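You operate a simulated robot arm through the tools that you are given. There is no shell and no other tool.

You are at the controls of a simulated robot arm. One attempt, no reset.

TASK
Brush the crust off the first stand's ring, then clamp plate 13 there instead.
Fine: ring clamped while it is brushed, then laid beyond the stand; brush back in its hole. Set down upright: wire brush. What is to be rubbed or washed off counts as gone when no trace of it is left.

Only the result counts: the job must be done as asked and must still hold three seconds after the hand-in. Knocking over, shifting, dropping, spilling or breaking anything else fails it.

THE ROBOT
A 7-joint arm with a two-finger parallel gripper, fixed in place. Base frame: the origin is at the foot of the arm, x ahead of it, y to its left, z up; the work surface is at about z = 0.016. Units: m, rad, N and s.
With the tool pointing down near the work surface it reaches from about 0.24 to 0.62 m from the base axis. Its first joint turns from -1.152 to 1.152 rad. Payload 2.6 kg.
The tool frame sits at the grasp point between the pads (the TCP): z along the fingers, y along the line on which they close. The tips reach 0.03 m beyond it. The gripper opens to 0.094 m. The fingers are 0.028 m wide and 0.01 m thick; the gripper's body (0.05 by 0.096 m) begins 0.055 m behind the TCP.
Orientation is told as [roll, pitch, yaw] about the base's x, y, z axes, in that order, counted from this pose: with the fingers straight down and closing along the base's y, the tool's x points along the base's -x, its y along +y and its z along -z.

THE INTERFACE
- The arm moves only by the tool step_arm. Its argument "rows" is one flat list of numbers, 7 for each row, row after row: the shift along the tool's x, y, z in m, then the turn, a rotation vector about the tool's x, y, z in rad, then the closure, from 0 (fully open) to 1 (shut). In form: [dx, dy, dz, ax, ay, az, fingers, dx, dy, dz, ax, ay, az, fingers, ...]. A call has 1 to 20 rows; each row is the pose to reach, as a shift and turn from the pose commanded when the call began, along the tool's axes at that moment. Rows are played at 5 a second. More than 0.05 m and 0.15 rad between two rows, or a gripper value outside its range, and nothing of the call is played. A pose out of reach is approached as far as the arm can. The call stops where the force on the tool passes 90 N (or 10 N more than at its start, if that is more) or the arm is blocked; 0.2 s more then pass. The fingers move at their own pace (about 0.072 m/s each) and stop on an object; they squeeze with about 24 N. The grip force told is the motor's: it shows also when the fingers shut on nothing. Time passes only in rows, and 0.2 s behind the last, so rows that repeat a pose let the fingers close. It gives the time, the measured TCP pose, the force on the tool (base axes), the opening and the grip force at its end, in the units of the frame above (readings bear some noise), with the torque about the TCP (base axes, N m) and any sound that the robot's microphone picked up.
- Cameras (640 x 400 px; columns grow to the right, rows downward): "scene" is fixed at [-0.0034, 0.4134, 0.566]; the picture's right is [-0.98, -0.18, 0.00], its down [-0.10, 0.55, -0.83] and it looks along [0.15, -0.82, -0.56] (base axes); focal length 227 px, centre (320, 200). "wrist" rides on the gripper at [0.076, 0.014, -0.102] in the tool frame; the picture's right is [-0.18, 0.98, 0.00], its down [-0.75, -0.14, -0.64] and it looks along [-0.63, -0.12, 0.77] (tool axes); focal length 243 px, centre (320, 200). There is no depth. A picture from a camera that has moved, and an enlarged one, comes with that camera's place and axes in the base frame and with its lens.
- camera(camera): a new picture of that camera. The clock stands still meanwhile.
- close_up(camera, box): a new picture of the part [left, top, right, bottom] of that camera's present view, enlarged. The clock stands still meanwhile.
- finish_job(): hands the job in; it is judged then, once.

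Nothing tells you positions but the pictures and the camera data. Unless the task says otherwise, let go and move clear before handing in.

The tools are called after "Call:" by a JSON object that holds its "name" and its "arguments". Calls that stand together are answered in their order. step_arm: Moves the arm, as the interface text tells. Its arguments: {"type":"object","properties":{"rows":{"type":"array","items":{"type":"number"}}},"required":["rows"]} The other tools are called the same way: camera (camera) takes a picture; close_up (camera, box) takes an enlarged picture of a part of a camera's view; finish_job () hands the job in.

At the start:

```text
time: 0.0
ee_pos: [0.2742, -0.1108, 0.4494]
ee_rot: [0.001, 0.0, -0.002]
contact_force: [0.0, -0.4, -0.3]
ft_torque: [-0.05, 0.01, 0.01]
opening: 0.0941
finger_force: 0.1
```

scene: 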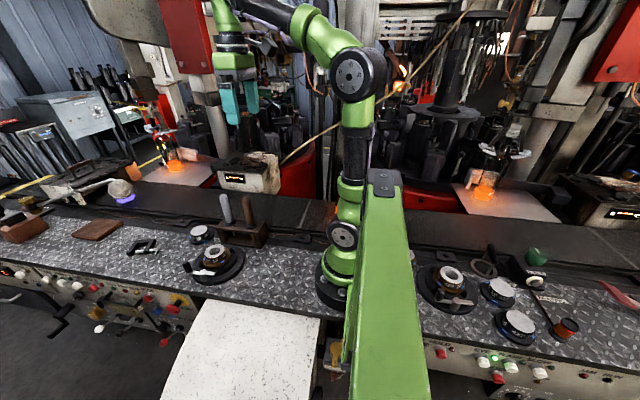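
wrist: 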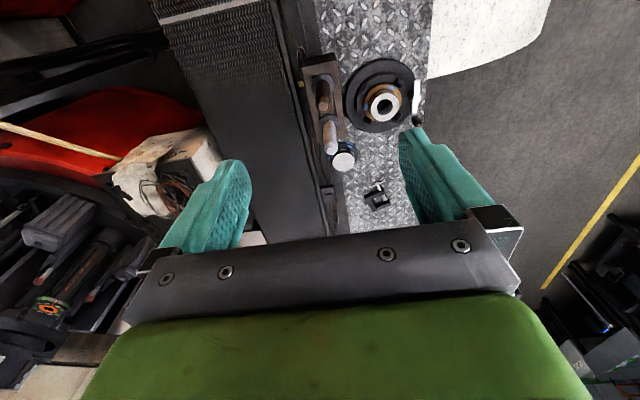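

I see a work surface with what look like stands holding rings, a wooden block with brush handles, and plates to the right. I'll take enlarged pictures to identify everything before moving.

Call:
{"name": "close_up", "arguments": {"camera": "scene", "box": [160, 180, 320, 300]}}

Call:
{"name": "close_up", "arguments": {"camera": "scene", "box": [400, 230, 620, 370]}}

Call:
{"name": "close_up", "arguments": {"camera": "scene", "box": [0, 170, 200, 300]}}

Call:
{"name": "close_up", "arguments": {"camera": "wrist", "box": [270, 20, 470, 220]}}

```text
3.33 times, centred on (240, 240) of scene
camera zoom: at [-0.0034, 0.4134, 0.566], right [-0.98, -0.18, 0.0], down [-0.1, 0.55, -0.83], along [0.15, -0.82, -0.56], focal length 758 px, centre (587, 67)
```

zoom: 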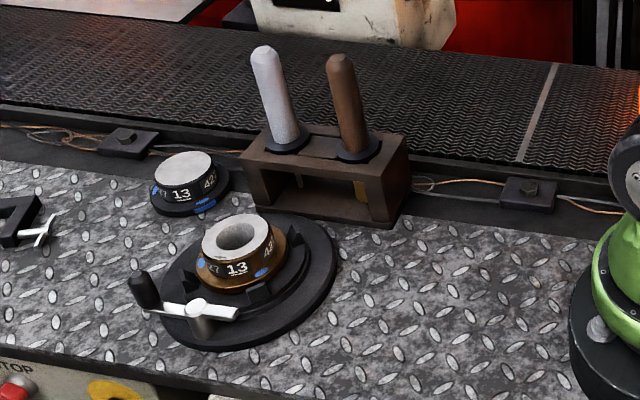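

```text
2.86 times, centred on (510, 300) of scene
camera zoom: at [-0.0034, 0.4134, 0.566], right [-0.98, -0.18, 0.0], down [-0.1, 0.55, -0.83], along [0.15, -0.82, -0.56], focal length 650 px, centre (-223, -86)
```

zoom: 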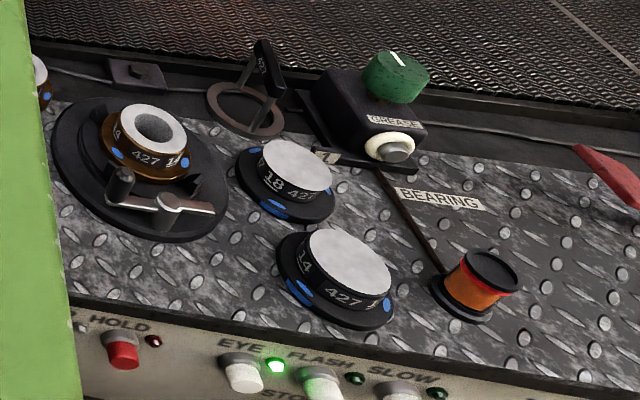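

```text
3.08 times, centred on (100, 235) of scene
camera zoom: at [-0.0034, 0.4134, 0.566], right [-0.98, -0.18, 0.0], down [-0.1, 0.55, -0.83], along [0.15, -0.82, -0.56], focal length 700 px, centre (997, 92)
```

zoom: 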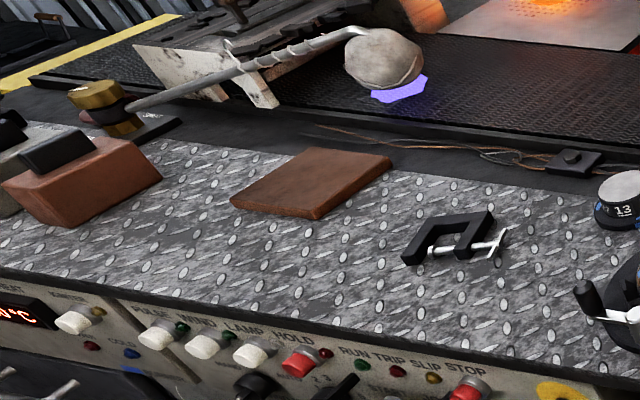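

```text
2.00 times, centred on (370, 120) of wrist
camera zoom: at [0.1974, -0.0983, 0.552], right [0.19, 0.98, 0.0], down [0.75, -0.14, 0.64], along [0.63, -0.12, -0.77], focal length 485 px, centre (220, 360)
```

zoom: 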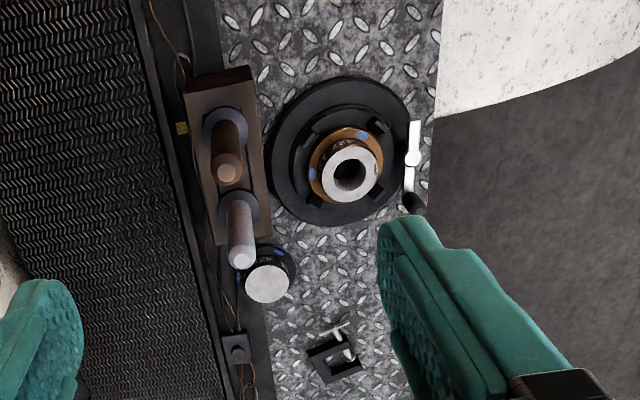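

The reachable stand is the one ahead of the arm at about (0.36, 0.04), with a brown-crusted ring on it, a two-hole brush holder beside it and plate 13 next to that. I'll zoom in further on the details.

Call:
{"name": "close_up", "arguments": {"camera": "scene", "box": [190, 225, 254, 275]}}

Call:
{"name": "close_up", "arguments": {"camera": "scene", "box": [205, 185, 285, 255]}}

Call:
{"name": "close_up", "arguments": {"camera": "wrist", "box": [335, 50, 435, 140]}}

Call:
{"name": "close_up", "arguments": {"camera": "wrist", "box": [295, 40, 375, 190]}}

```text
8.00 times, centred on (222, 250) of scene
camera zoom: at [-0.0034, 0.4134, 0.566], right [-0.98, -0.18, 0.0], down [-0.1, 0.55, -0.83], along [0.15, -0.82, -0.56], focal length 1819 px, centre (1104, -200)
```

zoom: 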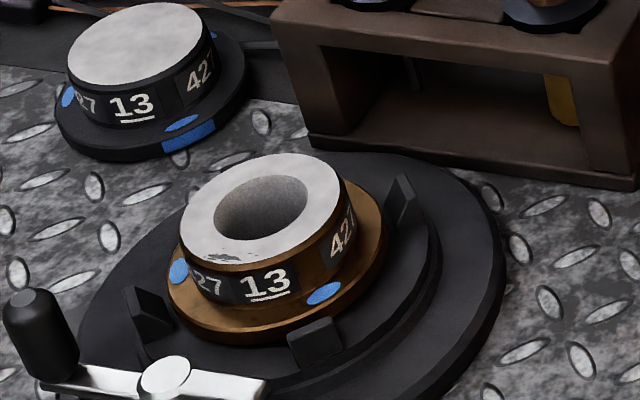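

```text
5.71 times, centred on (245, 220) of scene
camera zoom: at [-0.0034, 0.4134, 0.566], right [-0.98, -0.18, 0.0], down [-0.1, 0.55, -0.83], along [0.15, -0.82, -0.56], focal length 1299 px, centre (749, 86)
```

zoom: 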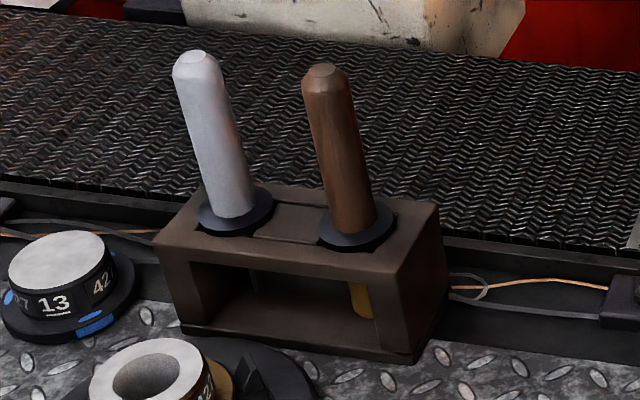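

```text
4.44 times, centred on (385, 95) of wrist
camera zoom: at [0.1974, -0.0983, 0.552], right [0.19, 0.98, 0.0], down [0.75, -0.14, 0.64], along [0.63, -0.12, -0.77], focal length 1078 px, centre (31, 667)
```

zoom: 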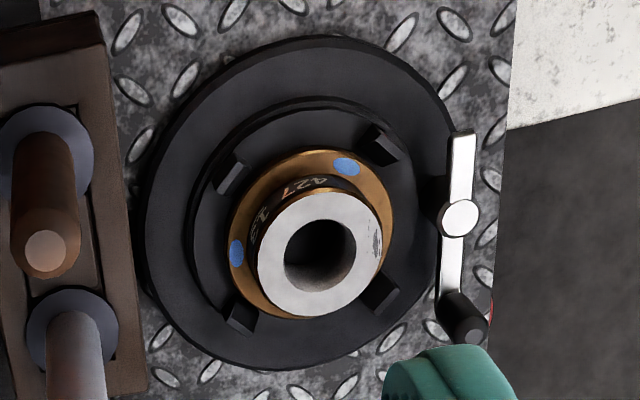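

```text
2.67 times, centred on (335, 115) of wrist
camera zoom: at [0.1974, -0.0983, 0.552], right [0.19, 0.98, 0.0], down [0.75, -0.14, 0.64], along [0.63, -0.12, -0.77], focal length 647 px, centre (280, 427)
```

zoom: 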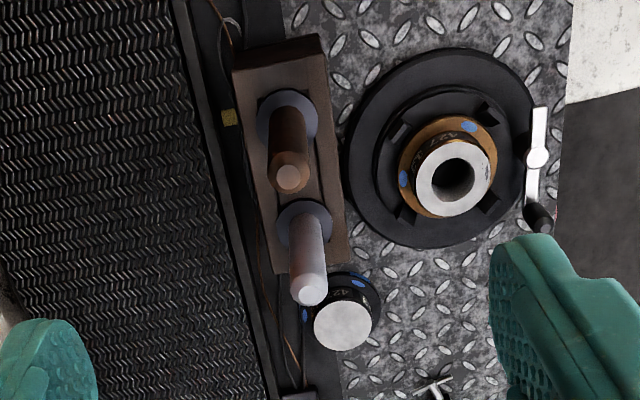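

The ring's top carries a dark crusty patch, the jaws look open, and a crank lever sits on the stand's +y side. I'll move over the stand for a better wrist view.

Call:
{"name": "step_arm", "arguments": {"rows": [0, 0.04, 0.03, 0, 0, 0, 0, 0, 0.08, 0.06, 0, 0, 0, 0, 0.02, 0.11, 0.09, 0, 0, 0, 0, 0.03, 0.12, 0.12, 0, 0, 0, 0, 0.03, 0.12, 0.12, 0, 0, 0, 0]}}

Call:
{"name": "camera", "arguments": {"camera": "wrist"}}

Call:
{"name": "camera", "arguments": {"camera": "scene"}}

```text
time: 1.2
ee_pos: [0.2433, 0.0092, 0.3297]
ee_rot: [0.003, -0.002, -0.002]
contact_force: [-0.7, -0.1, -0.6]
ft_torque: [-0.01, -0.04, 0.02]
opening: 0.0941
finger_force: 0.1
```

```text
taken
camera wrist: at [0.1666, 0.0223, 0.4316], right [0.19, 0.98, 0.0], down [0.75, -0.14, 0.64], along [0.63, -0.12, -0.77], focal length 243 px, centre (320, 200)
```

wrist: 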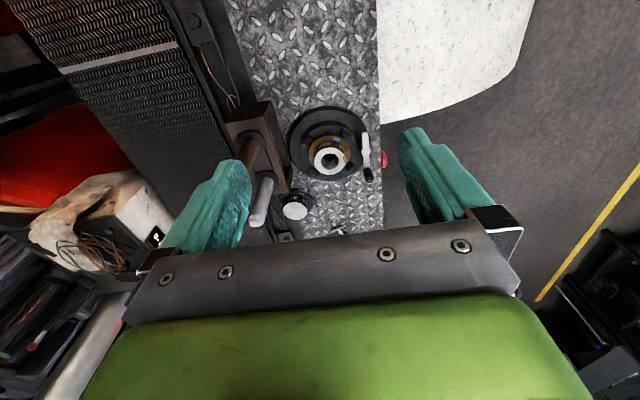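

```text
taken
```

scene: 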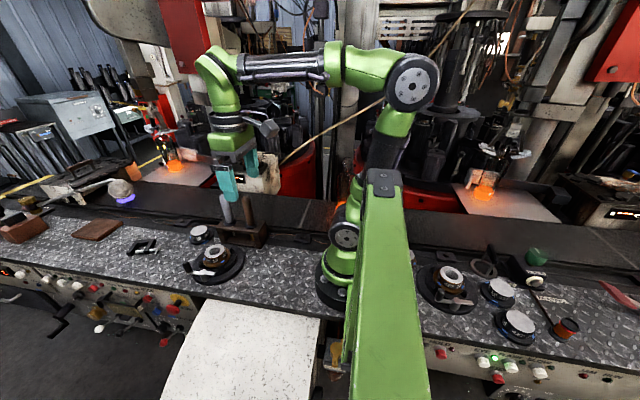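

The ring stand is now in view below and ahead. I'll zoom in on the stand, lever and holder from here.

Call:
{"name": "close_up", "arguments": {"camera": "wrist", "box": [280, 95, 384, 195]}}

Call:
{"name": "close_up", "arguments": {"camera": "wrist", "box": [210, 90, 340, 250]}}

```text
4.00 times, centred on (332, 145) of wrist
camera zoom: at [0.1666, 0.0223, 0.4316], right [0.19, 0.98, 0.0], down [0.75, -0.14, 0.64], along [0.63, -0.12, -0.77], focal length 970 px, centre (272, 420)
```

zoom: 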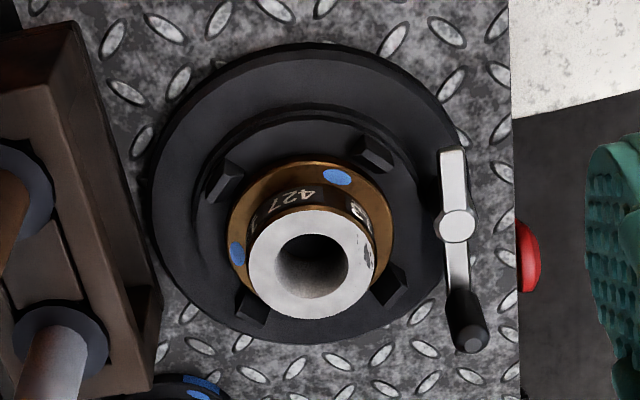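

```text
2.50 times, centred on (275, 170) of wrist
camera zoom: at [0.1666, 0.0223, 0.4316], right [0.19, 0.98, 0.0], down [0.75, -0.14, 0.64], along [0.63, -0.12, -0.77], focal length 606 px, centre (432, 275)
```

zoom: 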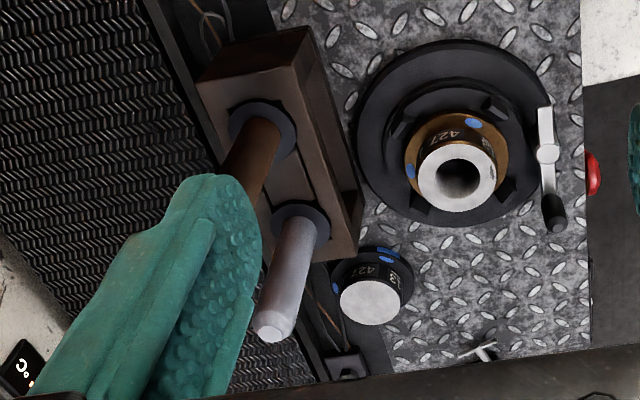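

Now I'll zoom in hard on the holder's open front (to see which tool is the wire brush) and compare the second stand's jaws and lever.

Call:
{"name": "close_up", "arguments": {"camera": "scene", "box": [222, 218, 270, 248]}}

Call:
{"name": "close_up", "arguments": {"camera": "scene", "box": [416, 258, 488, 318]}}

Call:
{"name": "close_up", "arguments": {"camera": "scene", "box": [180, 235, 250, 290]}}

Call:
{"name": "close_up", "arguments": {"camera": "scene", "box": [120, 220, 220, 290]}}

```text
13.33 times, centred on (246, 233) of scene
camera zoom: at [-0.0034, 0.4134, 0.566], right [-0.98, -0.18, 0.0], down [-0.1, 0.55, -0.83], along [0.15, -0.82, -0.56], focal length 3032 px, centre (1307, -240)
```

zoom: 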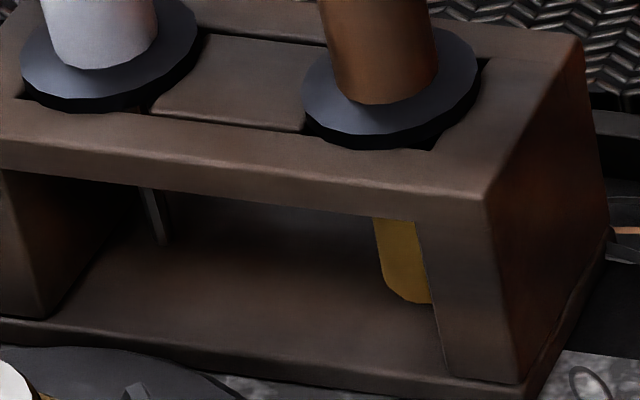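

```text
6.67 times, centred on (452, 288) of scene
camera zoom: at [-0.0034, 0.4134, 0.566], right [-0.98, -0.18, 0.0], down [-0.1, 0.55, -0.83], along [0.15, -0.82, -0.56], focal length 1516 px, centre (-560, -387)
```

zoom: 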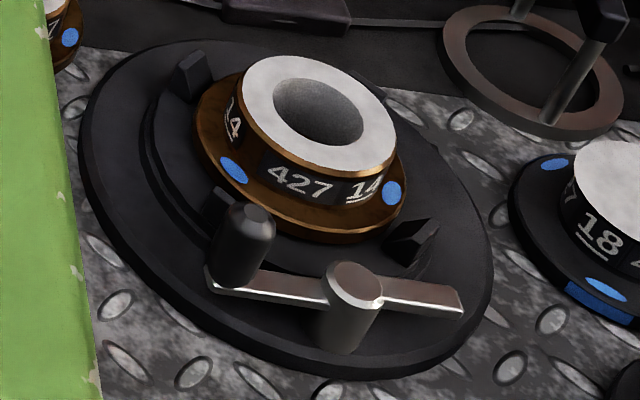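

```text
7.27 times, centred on (215, 262) of scene
camera zoom: at [-0.0034, 0.4134, 0.566], right [-0.98, -0.18, 0.0], down [-0.1, 0.55, -0.83], along [0.15, -0.82, -0.56], focal length 1654 px, centre (1084, -254)
```

zoom: 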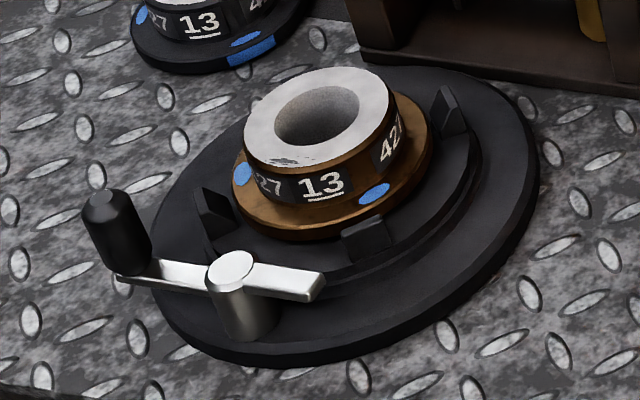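

```text
5.71 times, centred on (170, 255) of scene
camera zoom: at [-0.0034, 0.4134, 0.566], right [-0.98, -0.18, 0.0], down [-0.1, 0.55, -0.83], along [0.15, -0.82, -0.56], focal length 1299 px, centre (1177, -114)
```

zoom: 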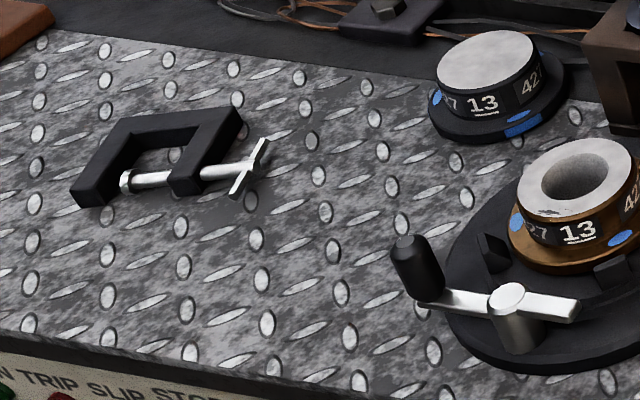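

The left tool shows a yellow flat end under the brown handle and a thin grey end under the pale handle, but that's not clear enough. I'll yaw the gripper so the wrist camera looks towards -y into the holder's open front.

Call:
{"name": "step_arm", "arguments": {"rows": [-0.009, 0.001, 0, 0, 0, 0.1428, 0, -0.018, 0.002, 0, 0, 0, 0.2856, 0, -0.027, 0.003, 0, 0, 0, 0.4284, 0, -0.036, 0.004, 0, 0, 0, 0.5712, 0, -0.045, 0.005, 0, 0, 0, 0.714, 0, -0.054, 0.006, 0, 0, 0, 0.8568, 0, -0.063, 0.007, 0, 0, 0, 0.9996, 0, -0.072, 0.008, 0, 0, 0, 1.1424, 0, -0.081, 0.009, 0, 0, 0, 1.2852, 0, -0.09, 0.01, 0, 0, 0, 1.428, 0, -0.1, 0.011, 0, 0, 0, 1.5708, 0, -0.1, 0.011, 0, 0, 0, 1.5708, 0]}}

Call:
{"name": "camera", "arguments": {"camera": "wrist"}}

```text
time: 3.8
ee_pos: [0.3459, 0.0191, 0.3309]
ee_rot: [0.0, 0.0, -1.574]
contact_force: [-0.1, 0.3, 0.3]
ft_torque: [-0.04, -0.05, 0.01]
opening: 0.0942
finger_force: 0.2
```

```text
taken
camera wrist: at [0.3588, 0.094, 0.4322], right [0.98, -0.19, 0.0], down [-0.14, -0.75, 0.64], along [-0.12, -0.63, -0.77], focal length 243 px, centre (320, 200)
```

wrist: 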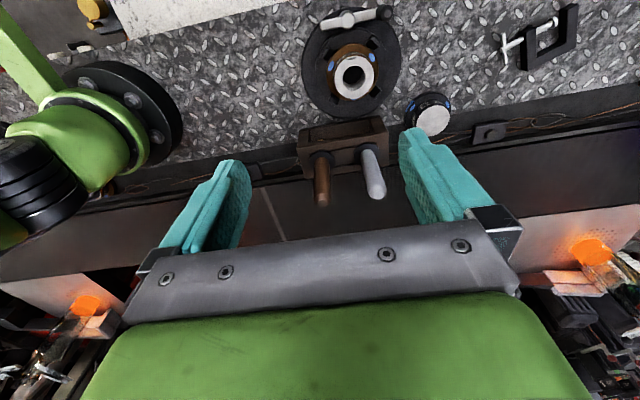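

The camera now faces the holder. I'll lower and tilt so it looks nearly horizontally into the holder's front, staying well above the ring.

Call:
{"name": "step_arm", "arguments": {"rows": [0.003, 0, 0.04, 0, -0.12, 0, 0, 0.006, 0, 0.08, 0, -0.24, 0, 0, 0.009, 0, 0.12, 0, -0.36, 0, 0, 0.011, 0, 0.16, 0, -0.48, 0, 0, 0.011, 0, 0.19, 0, -0.6, 0, 0, 0.011, 0, 0.2, 0, -0.6, 0, 0, 0.011, 0, 0.2, 0, -0.6, 0, 0]}}

Call:
{"name": "camera", "arguments": {"camera": "wrist"}}

```text
time: 5.4
ee_pos: [0.3454, 0.0293, 0.1297]
ee_rot: [0.002, -0.601, -1.57]
contact_force: [-0.5, 0.0, 0.3]
ft_torque: [0.02, 0.03, -0.01]
opening: 0.0938
finger_force: 0.0
```

```text
taken
camera wrist: at [0.3587, 0.1501, 0.1708], right [0.98, -0.15, 0.1], down [-0.14, -0.26, 0.96], along [-0.12, -0.95, -0.28], focal length 243 px, centre (320, 200)
```

wrist: 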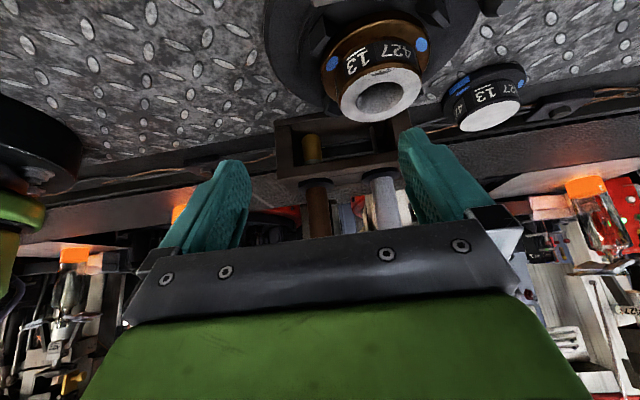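

Call:
{"name": "close_up", "arguments": {"camera": "wrist", "box": [270, 100, 430, 200]}}

Call:
{"name": "close_up", "arguments": {"camera": "wrist", "box": [285, 110, 349, 160]}}

Call:
{"name": "close_up", "arguments": {"camera": "wrist", "box": [340, 110, 412, 170]}}

Call:
{"name": "close_up", "arguments": {"camera": "wrist", "box": [300, 0, 460, 130]}}

```text
4.00 times, centred on (350, 150) of wrist
camera zoom: at [0.3587, 0.1501, 0.1708], right [0.98, -0.15, 0.1], down [-0.14, -0.26, 0.96], along [-0.12, -0.95, -0.28], focal length 970 px, centre (200, 400)
```

zoom: 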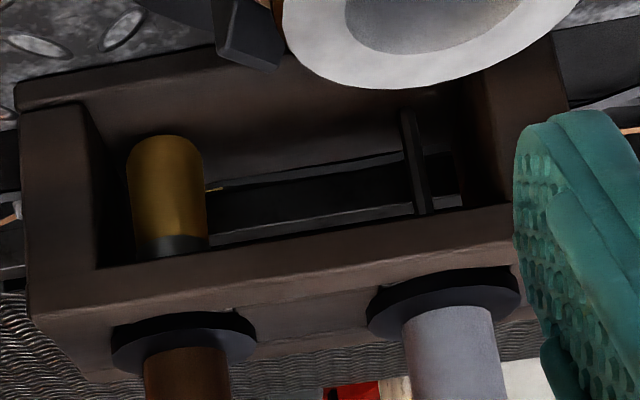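

```text
8.00 times, centred on (317, 135) of wrist
camera zoom: at [0.3587, 0.1501, 0.1708], right [0.98, -0.15, 0.1], down [-0.14, -0.26, 0.96], along [-0.12, -0.95, -0.28], focal length 1941 px, centre (344, 720)
```

zoom: 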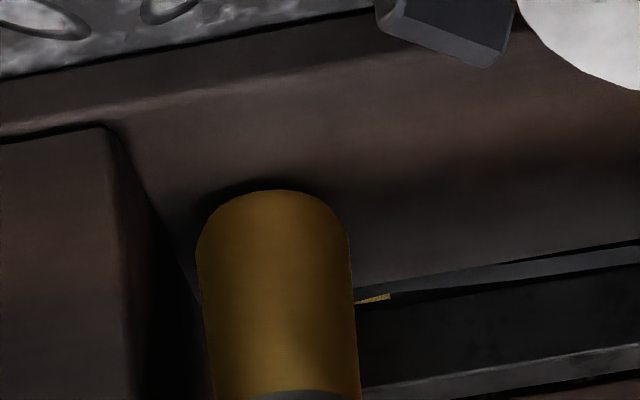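

```text
6.67 times, centred on (376, 140) of wrist
camera zoom: at [0.3587, 0.1501, 0.1708], right [0.98, -0.15, 0.1], down [-0.14, -0.26, 0.96], along [-0.12, -0.95, -0.28], focal length 1618 px, centre (-53, 600)
```

zoom: 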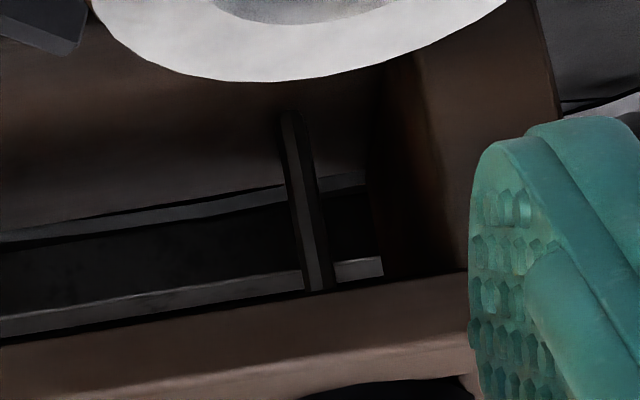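

```text
3.08 times, centred on (380, 65) of wrist
camera zoom: at [0.3587, 0.1501, 0.1708], right [0.98, -0.15, 0.1], down [-0.14, -0.26, 0.96], along [-0.12, -0.95, -0.28], focal length 746 px, centre (135, 615)
```

zoom: 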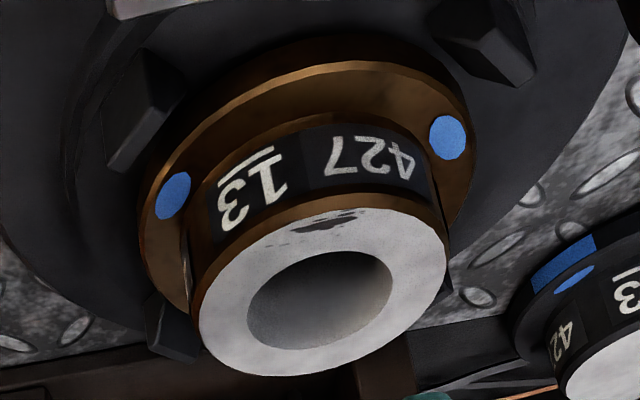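

The brown-handled tool has a brass bristle tuft with a ferrule, so that's the wire brush; the pale one is a thin rod tool. The crust is the dark patch on the ring's top, +y side, and the jaws are open. Next I'll rise, level out and look straight down over the crank knob.

Call:
{"name": "step_arm", "arguments": {"rows": [-0.0081, 0.0174, -0.0235, 0, 0.12, 0, 0, -0.0162, 0.0348, -0.047, 0, 0.24, 0, 0, -0.0244, 0.0522, -0.0706, 0, 0.36, 0, 0, -0.0325, 0.0696, -0.0941, 0, 0.48, 0, 0, -0.0406, 0.087, -0.1176, 0, 0.6, 0, 0, -0.0406, 0.087, -0.1176, 0, 0.6, 0, 0]}}

Call:
{"name": "camera", "arguments": {"camera": "wrist"}}

```text
time: 6.8
ee_pos: [0.4311, 0.063, 0.2492]
ee_rot: [-0.001, 0.003, -1.572]
contact_force: [-0.5, 0.6, 0.0]
ft_torque: [-0.05, -0.03, 0.02]
opening: 0.0939
finger_force: 0.0
```

```text
taken
camera wrist: at [0.4454, 0.1383, 0.3527], right [0.98, -0.19, 0.0], down [-0.14, -0.76, 0.64], along [-0.12, -0.63, -0.77], focal length 243 px, centre (320, 200)
```

wrist: 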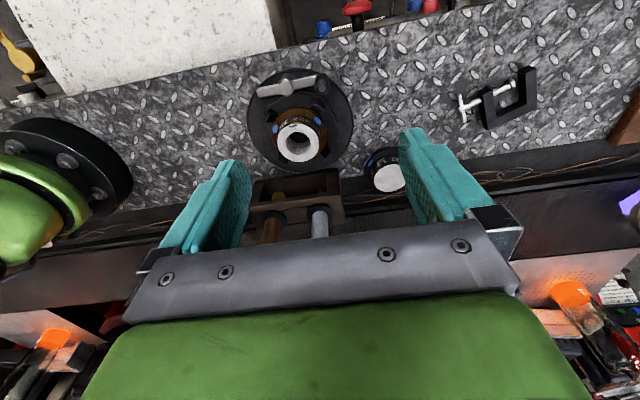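

Call:
{"name": "close_up", "arguments": {"camera": "wrist", "box": [235, 50, 363, 180]}}

Call:
{"name": "close_up", "arguments": {"camera": "wrist", "box": [330, 40, 570, 190]}}

```text
3.08 times, centred on (299, 115) of wrist
camera zoom: at [0.4454, 0.1383, 0.3527], right [0.98, -0.19, 0.0], down [-0.14, -0.76, 0.64], along [-0.12, -0.63, -0.77], focal length 746 px, centre (385, 462)
```

zoom: 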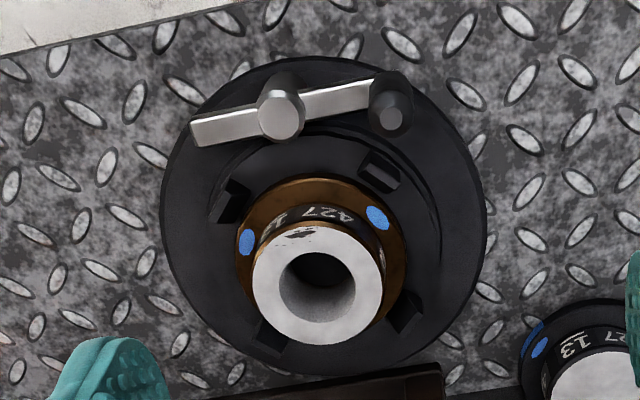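

```text
2.67 times, centred on (450, 115) of wrist
camera zoom: at [0.4454, 0.1383, 0.3527], right [0.98, -0.19, 0.0], down [-0.14, -0.76, 0.64], along [-0.12, -0.63, -0.77], focal length 647 px, centre (-27, 427)
```

zoom: 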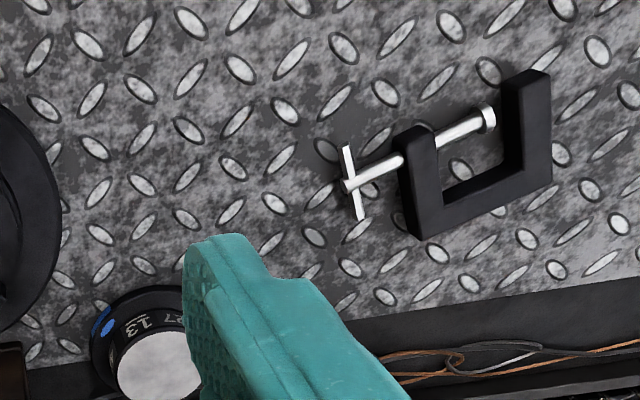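

From here the knob top sits at about (0.434, 0.062, 0.073), the hub at (0.391, 0.065) and the ring centre at (0.389, -0.003, 0.058). I'll descend partway over the knob with the fingers part-closed and check alignment.

Call:
{"name": "step_arm", "arguments": {"rows": [0, 0.001, 0.04, 0, 0, 0, 0.3, 0, 0.001, 0.08, 0, 0, 0, 0.5, 0, 0.001, 0.11, 0, 0, 0, 0.55, 0, 0.001, 0.13, 0, 0, 0, 0.55, 0, 0.001, 0.13, 0, 0, 0, 0.55]}}

Call:
{"name": "camera", "arguments": {"camera": "wrist"}}

Call:
{"name": "close_up", "arguments": {"camera": "scene", "box": [150, 200, 278, 290]}}

```text
time: 8.0
ee_pos: [0.4324, 0.0634, 0.1217]
ee_rot: [0.001, 0.001, -1.574]
contact_force: [0.6, 0.8, 0.3]
ft_torque: [0.04, -0.01, 0.0]
opening: 0.0423
finger_force: 0.1
```

```text
taken
camera wrist: at [0.4474, 0.1384, 0.2222], right [0.98, -0.19, 0.0], down [-0.14, -0.75, 0.64], along [-0.12, -0.63, -0.77], focal length 243 px, centre (320, 200)
```

wrist: 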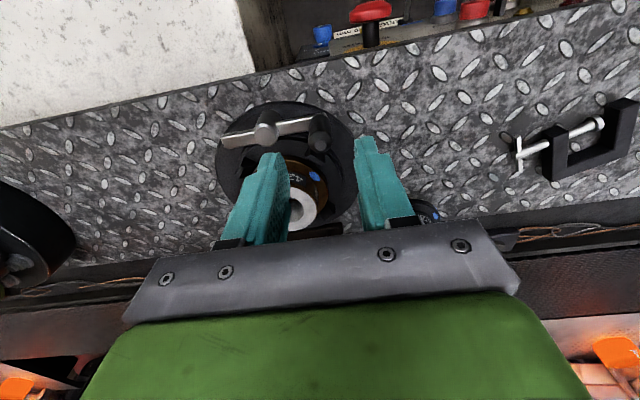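

```text
4.44 times, centred on (214, 245) of scene
camera zoom: at [-0.0034, 0.4134, 0.566], right [-0.98, -0.18, 0.0], down [-0.1, 0.55, -0.83], along [0.15, -0.82, -0.56], focal length 1010 px, centre (791, 0)
```

zoom: 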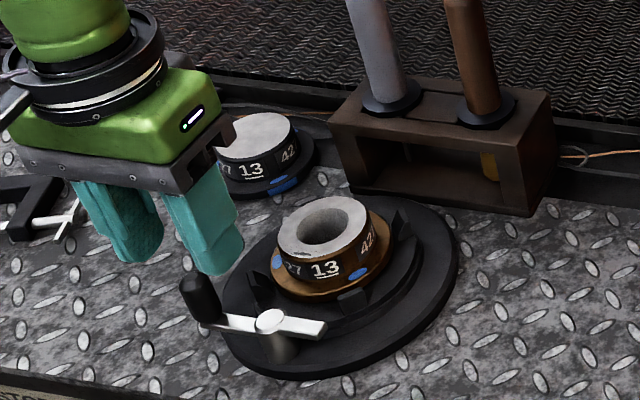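

Call:
{"name": "close_up", "arguments": {"camera": "wrist", "box": [256, 90, 384, 170]}}

```text
5.00 times, centred on (320, 130) of wrist
camera zoom: at [0.4474, 0.1384, 0.2222], right [0.98, -0.19, 0.0], down [-0.14, -0.75, 0.64], along [-0.12, -0.63, -0.77], focal length 1213 px, centre (320, 550)
```

zoom: 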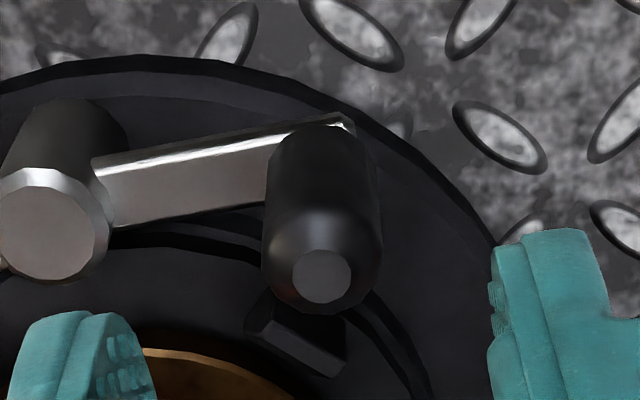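

The knob lies exactly on the tool axis. I'll descend to tip height about 0.055 and close on it.

Call:
{"name": "step_arm", "arguments": {"rows": [0, 0, 0.018, 0, 0, 0, 0.55, 0, 0, 0.036, 0, 0, 0, 0.55, 0, 0, 0.036, 0, 0, 0, 0.8, 0, 0, 0.036, 0, 0, 0, 1, 0, 0, 0.036, 0, 0, 0, 1]}}

Call:
{"name": "close_up", "arguments": {"camera": "scene", "box": [150, 200, 278, 290]}}

```text
time: 9.2
ee_pos: [0.4343, 0.0647, 0.0846]
ee_rot: [0.006, -0.001, -1.569]
contact_force: [14.8, 2.0, -8.2]
ft_torque: [0.18, -0.47, -0.06]
opening: 0.0162
finger_force: 45.2
```

```text
4.44 times, centred on (214, 245) of scene
camera zoom: at [-0.0034, 0.4134, 0.566], right [-0.98, -0.18, 0.0], down [-0.1, 0.55, -0.83], along [0.15, -0.82, -0.56], focal length 1010 px, centre (791, 0)
```

zoom: 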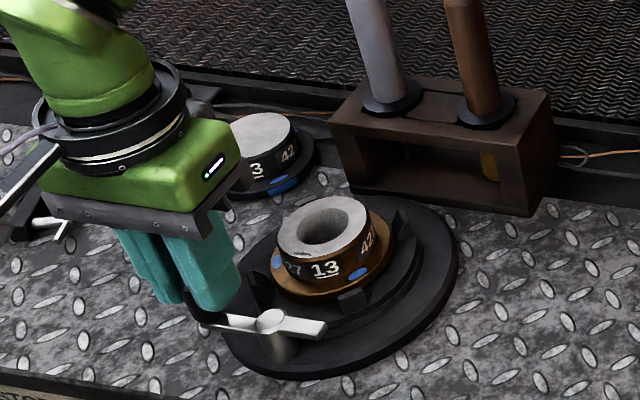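

The knob is gripped (opening 16 mm). I'll try a small counter-clockwise turn (about 0.2 rad, knob towards +y) and watch forces and jaws.

Call:
{"name": "step_arm", "arguments": {"rows": [0.0043, 0.0005, 0, 0, 0, -0.1, 1, 0.0085, -0.0004, 0, 0, 0, -0.2, 1, 0.0085, -0.0004, 0, 0, 0, -0.2, 1]}}

Call:
{"name": "close_up", "arguments": {"camera": "scene", "box": [170, 225, 260, 290]}}

```text
time: 10.0
ee_pos: [0.4331, 0.0724, 0.0845]
ee_rot: [0.005, -0.001, -1.37]
contact_force: [21.4, 1.2, -8.2]
ft_torque: [0.77, -0.43, 0.04]
opening: 0.0161
finger_force: 45.0
```

```text
6.15 times, centred on (215, 258) of scene
camera zoom: at [-0.0034, 0.4134, 0.566], right [-0.98, -0.18, 0.0], down [-0.1, 0.55, -0.83], along [0.15, -0.82, -0.56], focal length 1399 px, centre (966, -154)
```

zoom: 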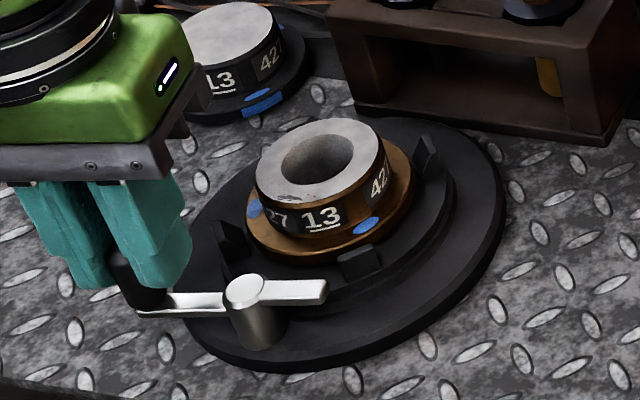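

It turns easily counter-clockwise, with only a radial pull showing my arc radius is slightly small. I'll continue the arc with a slightly larger radius.

Call:
{"name": "step_arm", "arguments": {"rows": [0.0067, 0.001, 0, 0, 0, -0.15, 1, 0.0133, -0.0005, 0, 0, 0, -0.3, 1, 0.0196, -0.003, 0, 0, 0, -0.45, 1, 0.0196, -0.003, 0, 0, 0, -0.45, 1]}}

Call:
{"name": "close_up", "arguments": {"camera": "scene", "box": [170, 225, 260, 290]}}

```text
time: 11.0
ee_pos: [0.4255, 0.092, 0.0849]
ee_rot: [0.003, 0.0, -0.916]
contact_force: [13.4, 9.6, -1.7]
ft_torque: [-0.27, -0.76, 0.1]
opening: 0.0164
finger_force: 44.9
```

```text
6.15 times, centred on (215, 258) of scene
camera zoom: at [-0.0034, 0.4134, 0.566], right [-0.98, -0.18, 0.0], down [-0.1, 0.55, -0.83], along [0.15, -0.82, -0.56], focal length 1399 px, centre (966, -154)
```

zoom: 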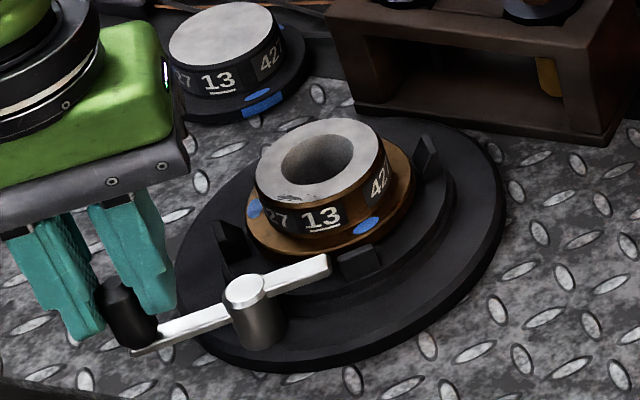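

The lever follows freely; jaws haven't visibly moved yet. I'll continue the arc towards 90° in a larger radius and check.

Call:
{"name": "step_arm", "arguments": {"rows": [0.007, 0.001, 0, 0, 0, -0.15, 1, 0.0137, -0.0006, 0, 0, 0, -0.3, 1, 0.0202, -0.0031, 0, 0, 0, -0.45, 1, 0.0202, -0.0031, 0, 0, 0, -0.45, 1]}}

Call:
{"name": "close_up", "arguments": {"camera": "scene", "box": [170, 225, 260, 290]}}

```text
time: 12.0
ee_pos: [0.4104, 0.1052, 0.0852]
ee_rot: [0.0, 0.0, -0.471]
contact_force: [0.8, 0.6, 13.9]
ft_torque: [0.24, 0.39, 0.04]
opening: 0.0165
finger_force: 45.1
```

```text
6.15 times, centred on (215, 258) of scene
camera zoom: at [-0.0035, 0.4133, 0.5661], right [-0.98, -0.18, 0.0], down [-0.1, 0.55, -0.83], along [0.15, -0.82, -0.56], focal length 1399 px, centre (966, -154)
```

zoom: 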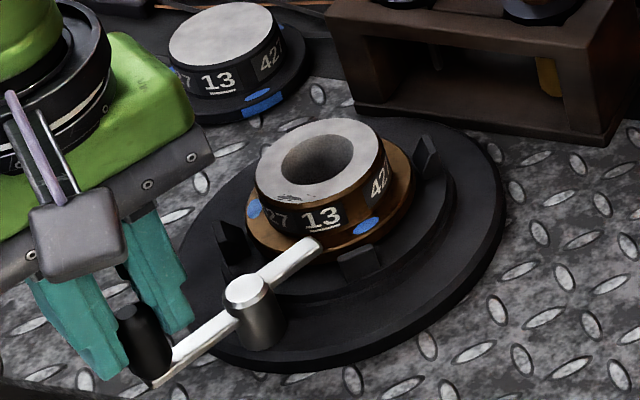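

About 63° turned with almost no resistance. I'll continue to roughly 90° and compare the jaws again.

Call:
{"name": "step_arm", "arguments": {"rows": [0.007, -0.0005, 0, 0, 0, -0.15, 1, 0.0137, -0.0021, 0, 0, 0, -0.3, 1, 0.0203, -0.0046, 0, 0, 0, -0.45, 1, 0.0203, -0.0046, 0, 0, 0, -0.45, 1]}}

Call:
{"name": "close_up", "arguments": {"camera": "scene", "box": [170, 225, 260, 290]}}

Call:
{"name": "camera", "arguments": {"camera": "wrist"}}

```text
time: 13.0
ee_pos: [0.3913, 0.1096, 0.0853]
ee_rot: [0.001, -0.004, -0.019]
contact_force: [13.1, 0.7, 4.8]
ft_torque: [0.08, 0.3, -0.01]
opening: 0.0162
finger_force: 44.6
```

```text
6.15 times, centred on (215, 258) of scene
camera zoom: at [-0.0034, 0.4133, 0.566], right [-0.98, -0.18, 0.0], down [-0.1, 0.55, -0.83], along [0.15, -0.82, -0.56], focal length 1399 px, centre (966, -154)
```

zoom: 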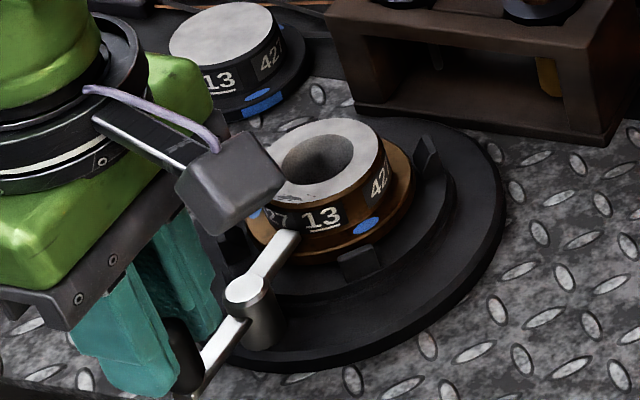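

```text
taken
camera wrist: at [0.3149, 0.124, 0.1862], right [0.2, 0.98, 0.0], down [0.75, -0.16, 0.65], along [0.63, -0.13, -0.76], focal length 243 px, centre (320, 200)
```

wrist: 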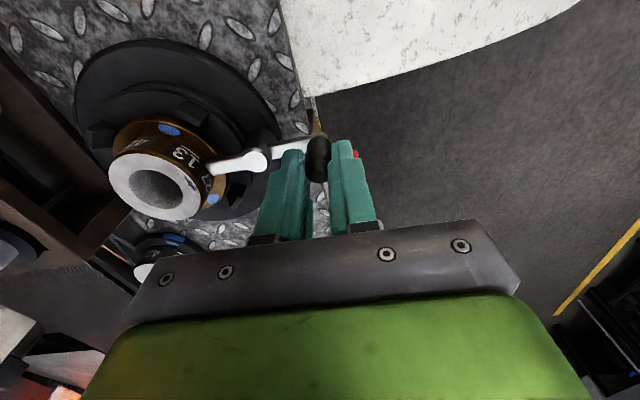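

Now 13 N opposes further turning at about 89°. Let me check the jaws closely.

Call:
{"name": "close_up", "arguments": {"camera": "wrist", "box": [60, 30, 320, 240]}}

Call:
{"name": "close_up", "arguments": {"camera": "scene", "box": [196, 235, 246, 275]}}

```text
1.90 times, centred on (190, 135) of wrist
camera zoom: at [0.3149, 0.124, 0.1862], right [0.2, 0.98, 0.0], down [0.75, -0.16, 0.65], along [0.63, -0.13, -0.76], focal length 462 px, centre (568, 324)
```

zoom: 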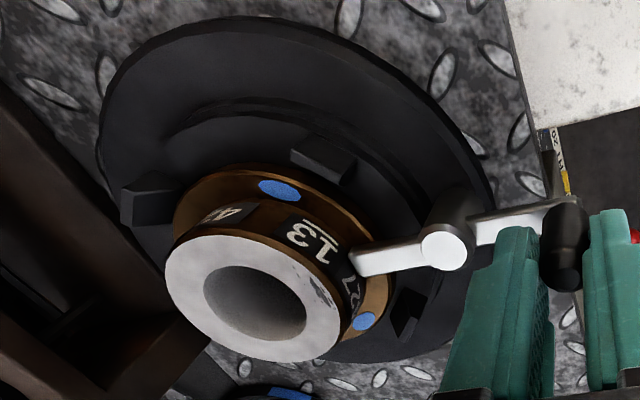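

```text
10.00 times, centred on (221, 255) of scene
camera zoom: at [-0.0034, 0.4133, 0.566], right [-0.98, -0.18, 0.0], down [-0.1, 0.55, -0.83], along [0.15, -0.82, -0.56], focal length 2274 px, centre (1310, -350)
```

zoom: 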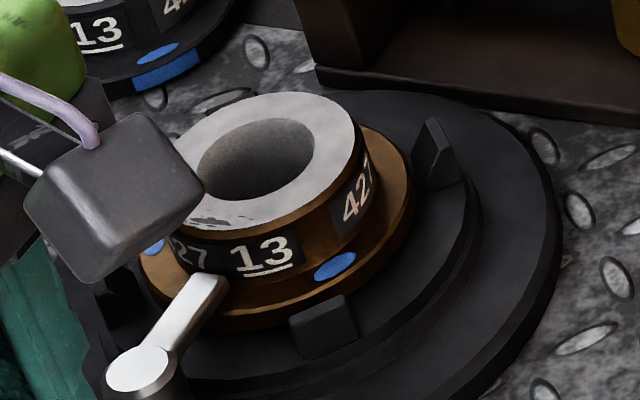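

The four posts haven't moved, so they're locating stops; the lever's short end now swings over the ring's flange like a toe clamp. I'll nudge a little further to see whether this is the end stop.

Call:
{"name": "step_arm", "arguments": {"rows": [0.0035, -0.0001, 0, 0, 0, -0.08, 1, 0.0035, -0.0001, 0, 0, 0, -0.08, 1]}}

Call:
{"name": "close_up", "arguments": {"camera": "wrist", "box": [60, 30, 320, 240]}}

```text
time: 13.6
ee_pos: [0.3907, 0.1104, 0.085]
ee_rot: [0.0, -0.01, 0.061]
contact_force: [26.8, -1.4, -8.9]
ft_torque: [0.0, -0.84, 0.07]
opening: 0.0162
finger_force: 45.2
```

```text
1.90 times, centred on (190, 135) of wrist
camera zoom: at [0.3116, 0.1178, 0.1859], right [0.12, 0.99, 0.0], down [0.75, -0.09, 0.65], along [0.65, -0.08, -0.76], focal length 462 px, centre (568, 324)
```

zoom: 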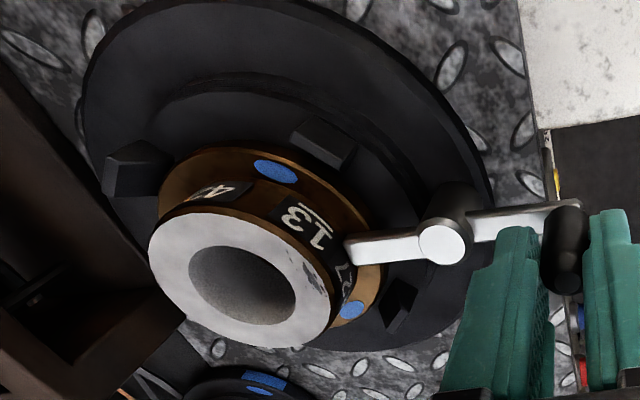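

The force jumps with no motion, so 90° is the end stop: the clamp arm is closed over the flange. I'll ease off, release the knob and rise.

Call:
{"name": "step_arm", "arguments": {"rows": [-0.003, 0, 0, 0, 0, 0.07, 1, -0.003, 0, 0, 0, 0, 0.07, 0.8, -0.003, 0, 0, 0, 0, 0.07, 0.55, -0.003, 0, 0, 0, 0, 0.07, 0.55, -0.003, 0, -0.02, 0, 0, 0.07, 0.55, -0.003, 0, -0.06, 0, 0, 0.07, 0.55, -0.003, 0, -0.1, 0, 0, 0.07, 0.55, -0.003, 0, -0.14, 0, 0, 0.07, 0.55, -0.003, 0, -0.16, 0, 0, 0.07, 0.55]}}

Call:
{"name": "close_up", "arguments": {"camera": "scene", "box": [170, 225, 260, 290]}}

Call:
{"name": "camera", "arguments": {"camera": "wrist"}}

```text
time: 15.6
ee_pos: [0.3905, 0.1109, 0.2454]
ee_rot: [0.0, 0.0, -0.013]
contact_force: [0.2, 0.7, 0.6]
ft_torque: [0.01, 0.01, 0.0]
opening: 0.042
finger_force: 0.0
```

```text
6.15 times, centred on (215, 258) of scene
camera zoom: at [-0.0034, 0.4134, 0.566], right [-0.98, -0.18, 0.0], down [-0.1, 0.55, -0.83], along [0.15, -0.82, -0.56], focal length 1399 px, centre (966, -154)
```

zoom: 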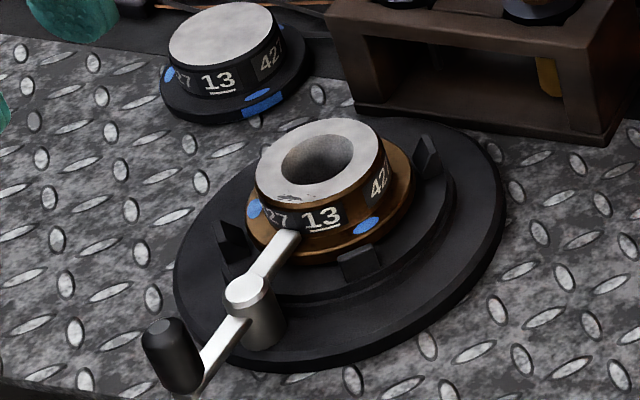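

```text
taken
camera wrist: at [0.3137, 0.1243, 0.3461], right [0.2, 0.98, 0.0], down [0.75, -0.15, 0.64], along [0.63, -0.13, -0.77], focal length 243 px, centre (320, 200)
```

wrist: 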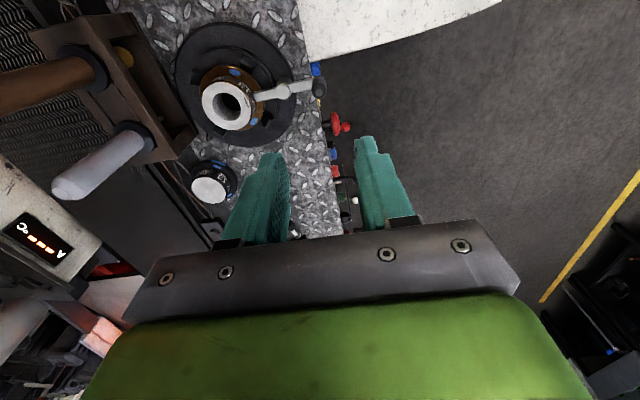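

The lever stays closed over the flange. Now I'll move over the brown brush handle at about (0.320, -0.115) to line up on it.

Call:
{"name": "step_arm", "arguments": {"rows": [0.011, -0.038, -0.012, 0, 0, 0, 0.4, 0.0225, -0.0756, -0.024, 0, 0, 0, 0.4, 0.034, -0.1134, -0.036, 0, 0, -0.007, 0.4, 0.045, -0.1513, -0.045, 0, 0, -0.013, 0.4, 0.0563, -0.1891, -0.05, 0, 0, -0.013, 0.4, 0.0676, -0.2269, -0.055, 0, 0, -0.013, 0.4, 0.0676, -0.2269, -0.055, 0, 0, -0.013, 0.4]}}

Call:
{"name": "camera", "arguments": {"camera": "wrist"}}

Call:
{"name": "close_up", "arguments": {"camera": "wrist", "box": [240, 40, 400, 160]}}

```text
time: 17.2
ee_pos: [0.3199, -0.1168, 0.3]
ee_rot: [0.0, -0.001, 0.0]
contact_force: [-0.5, 0.0, 0.1]
ft_torque: [-0.01, -0.01, -0.02]
opening: 0.0564
finger_force: 0.1
```

```text
taken
camera wrist: at [0.243, -0.1038, 0.4013], right [0.18, 0.98, 0.0], down [0.75, -0.14, 0.64], along [0.63, -0.12, -0.77], focal length 243 px, centre (320, 200)
```

wrist: 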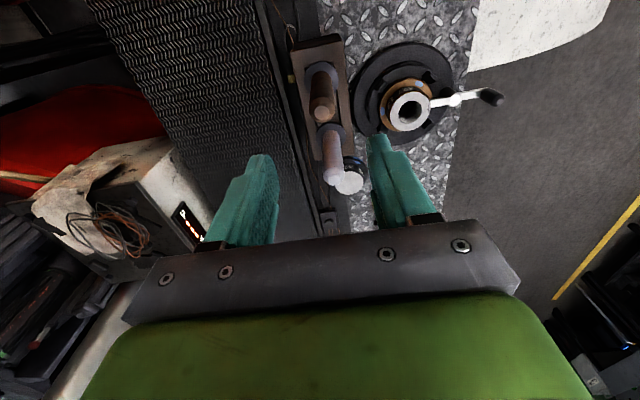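

```text
3.33 times, centred on (320, 100) of wrist
camera zoom: at [0.243, -0.1038, 0.4013], right [0.18, 0.98, 0.0], down [0.75, -0.14, 0.64], along [0.63, -0.12, -0.77], focal length 809 px, centre (320, 533)
```

zoom: 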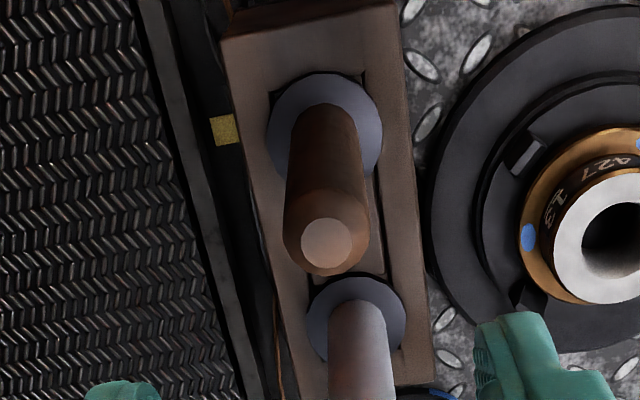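

The brush handle top appears near (0.322, -0.116) at z≈0.185. I'll go closer above it and re-check the alignment.

Call:
{"name": "step_arm", "arguments": {"rows": [-0.002, 0, 0.035, 0, 0, 0, 0.4, -0.002, 0, 0.068, 0, 0, 0, 0.4, -0.002, 0, 0.068, 0, 0, 0, 0.4]}}

Call:
{"name": "camera", "arguments": {"camera": "wrist"}}

Call:
{"name": "close_up", "arguments": {"camera": "wrist", "box": [256, 80, 384, 180]}}

```text
time: 18.0
ee_pos: [0.3224, -0.1167, 0.2318]
ee_rot: [0.0, -0.001, 0.001]
contact_force: [0.1, 0.1, -0.3]
ft_torque: [0.03, -0.01, -0.02]
opening: 0.0564
finger_force: 0.1
```

```text
taken
camera wrist: at [0.2453, -0.1032, 0.333], right [0.18, 0.98, 0.0], down [0.75, -0.14, 0.64], along [0.63, -0.12, -0.77], focal length 243 px, centre (320, 200)
```

wrist: 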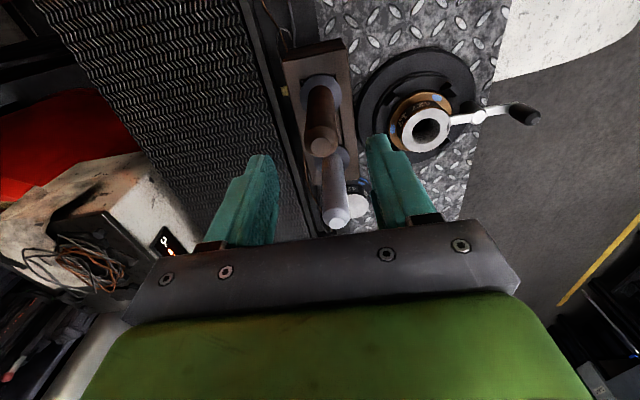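

```text
4.00 times, centred on (320, 130) of wrist
camera zoom: at [0.2453, -0.1032, 0.333], right [0.18, 0.98, 0.0], down [0.75, -0.14, 0.64], along [0.63, -0.12, -0.77], focal length 970 px, centre (320, 480)
```

zoom: 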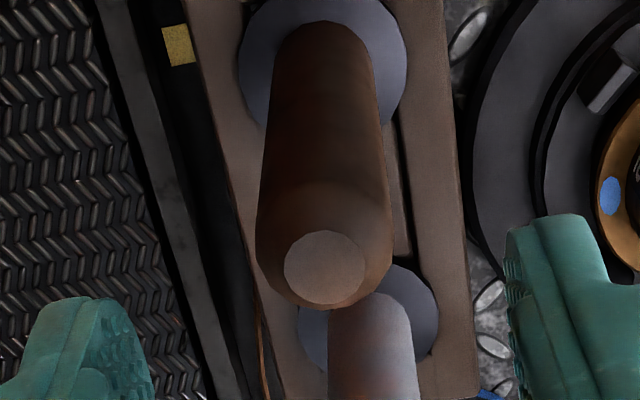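

The handle axis is right under the tool. I'll descend around it, close, and check the grip.

Call:
{"name": "step_arm", "arguments": {"rows": [0, 0, 0.04, 0, 0, 0, 0.4, 0, 0, 0.08, 0, 0, 0, 0.4, 0, 0, 0.095, 0, 0, 0, 0.4, 0, 0, 0.095, 0, 0, 0, 0.7, 0, 0, 0.095, 0, 0, 0, 1, 0, 0, 0.095, 0, 0, 0, 1, 0, 0, 0.095, 0, 0, 0, 1]}}

Call:
{"name": "close_up", "arguments": {"camera": "scene", "box": [190, 140, 318, 260]}}

```text
time: 19.6
ee_pos: [0.3231, -0.1148, 0.1365]
ee_rot: [-0.002, 0.0, 0.001]
contact_force: [-0.4, 0.1, 1.4]
ft_torque: [0.03, -0.02, 0.02]
opening: 0.024
finger_force: 24.1
```

```text
3.33 times, centred on (254, 200) of scene
camera zoom: at [-0.0034, 0.4134, 0.566], right [-0.98, -0.18, 0.0], down [-0.1, 0.55, -0.83], along [0.15, -0.82, -0.56], focal length 758 px, centre (540, 200)
```

zoom: 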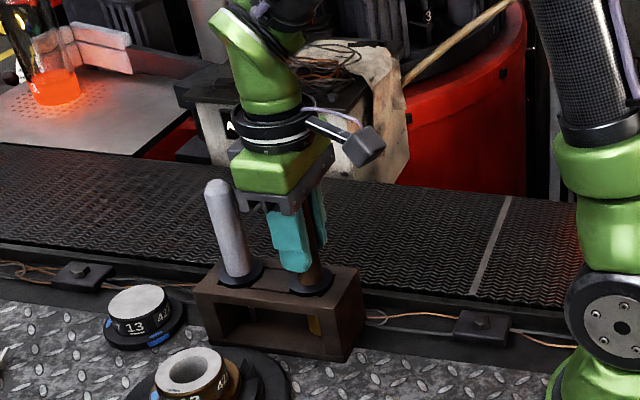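

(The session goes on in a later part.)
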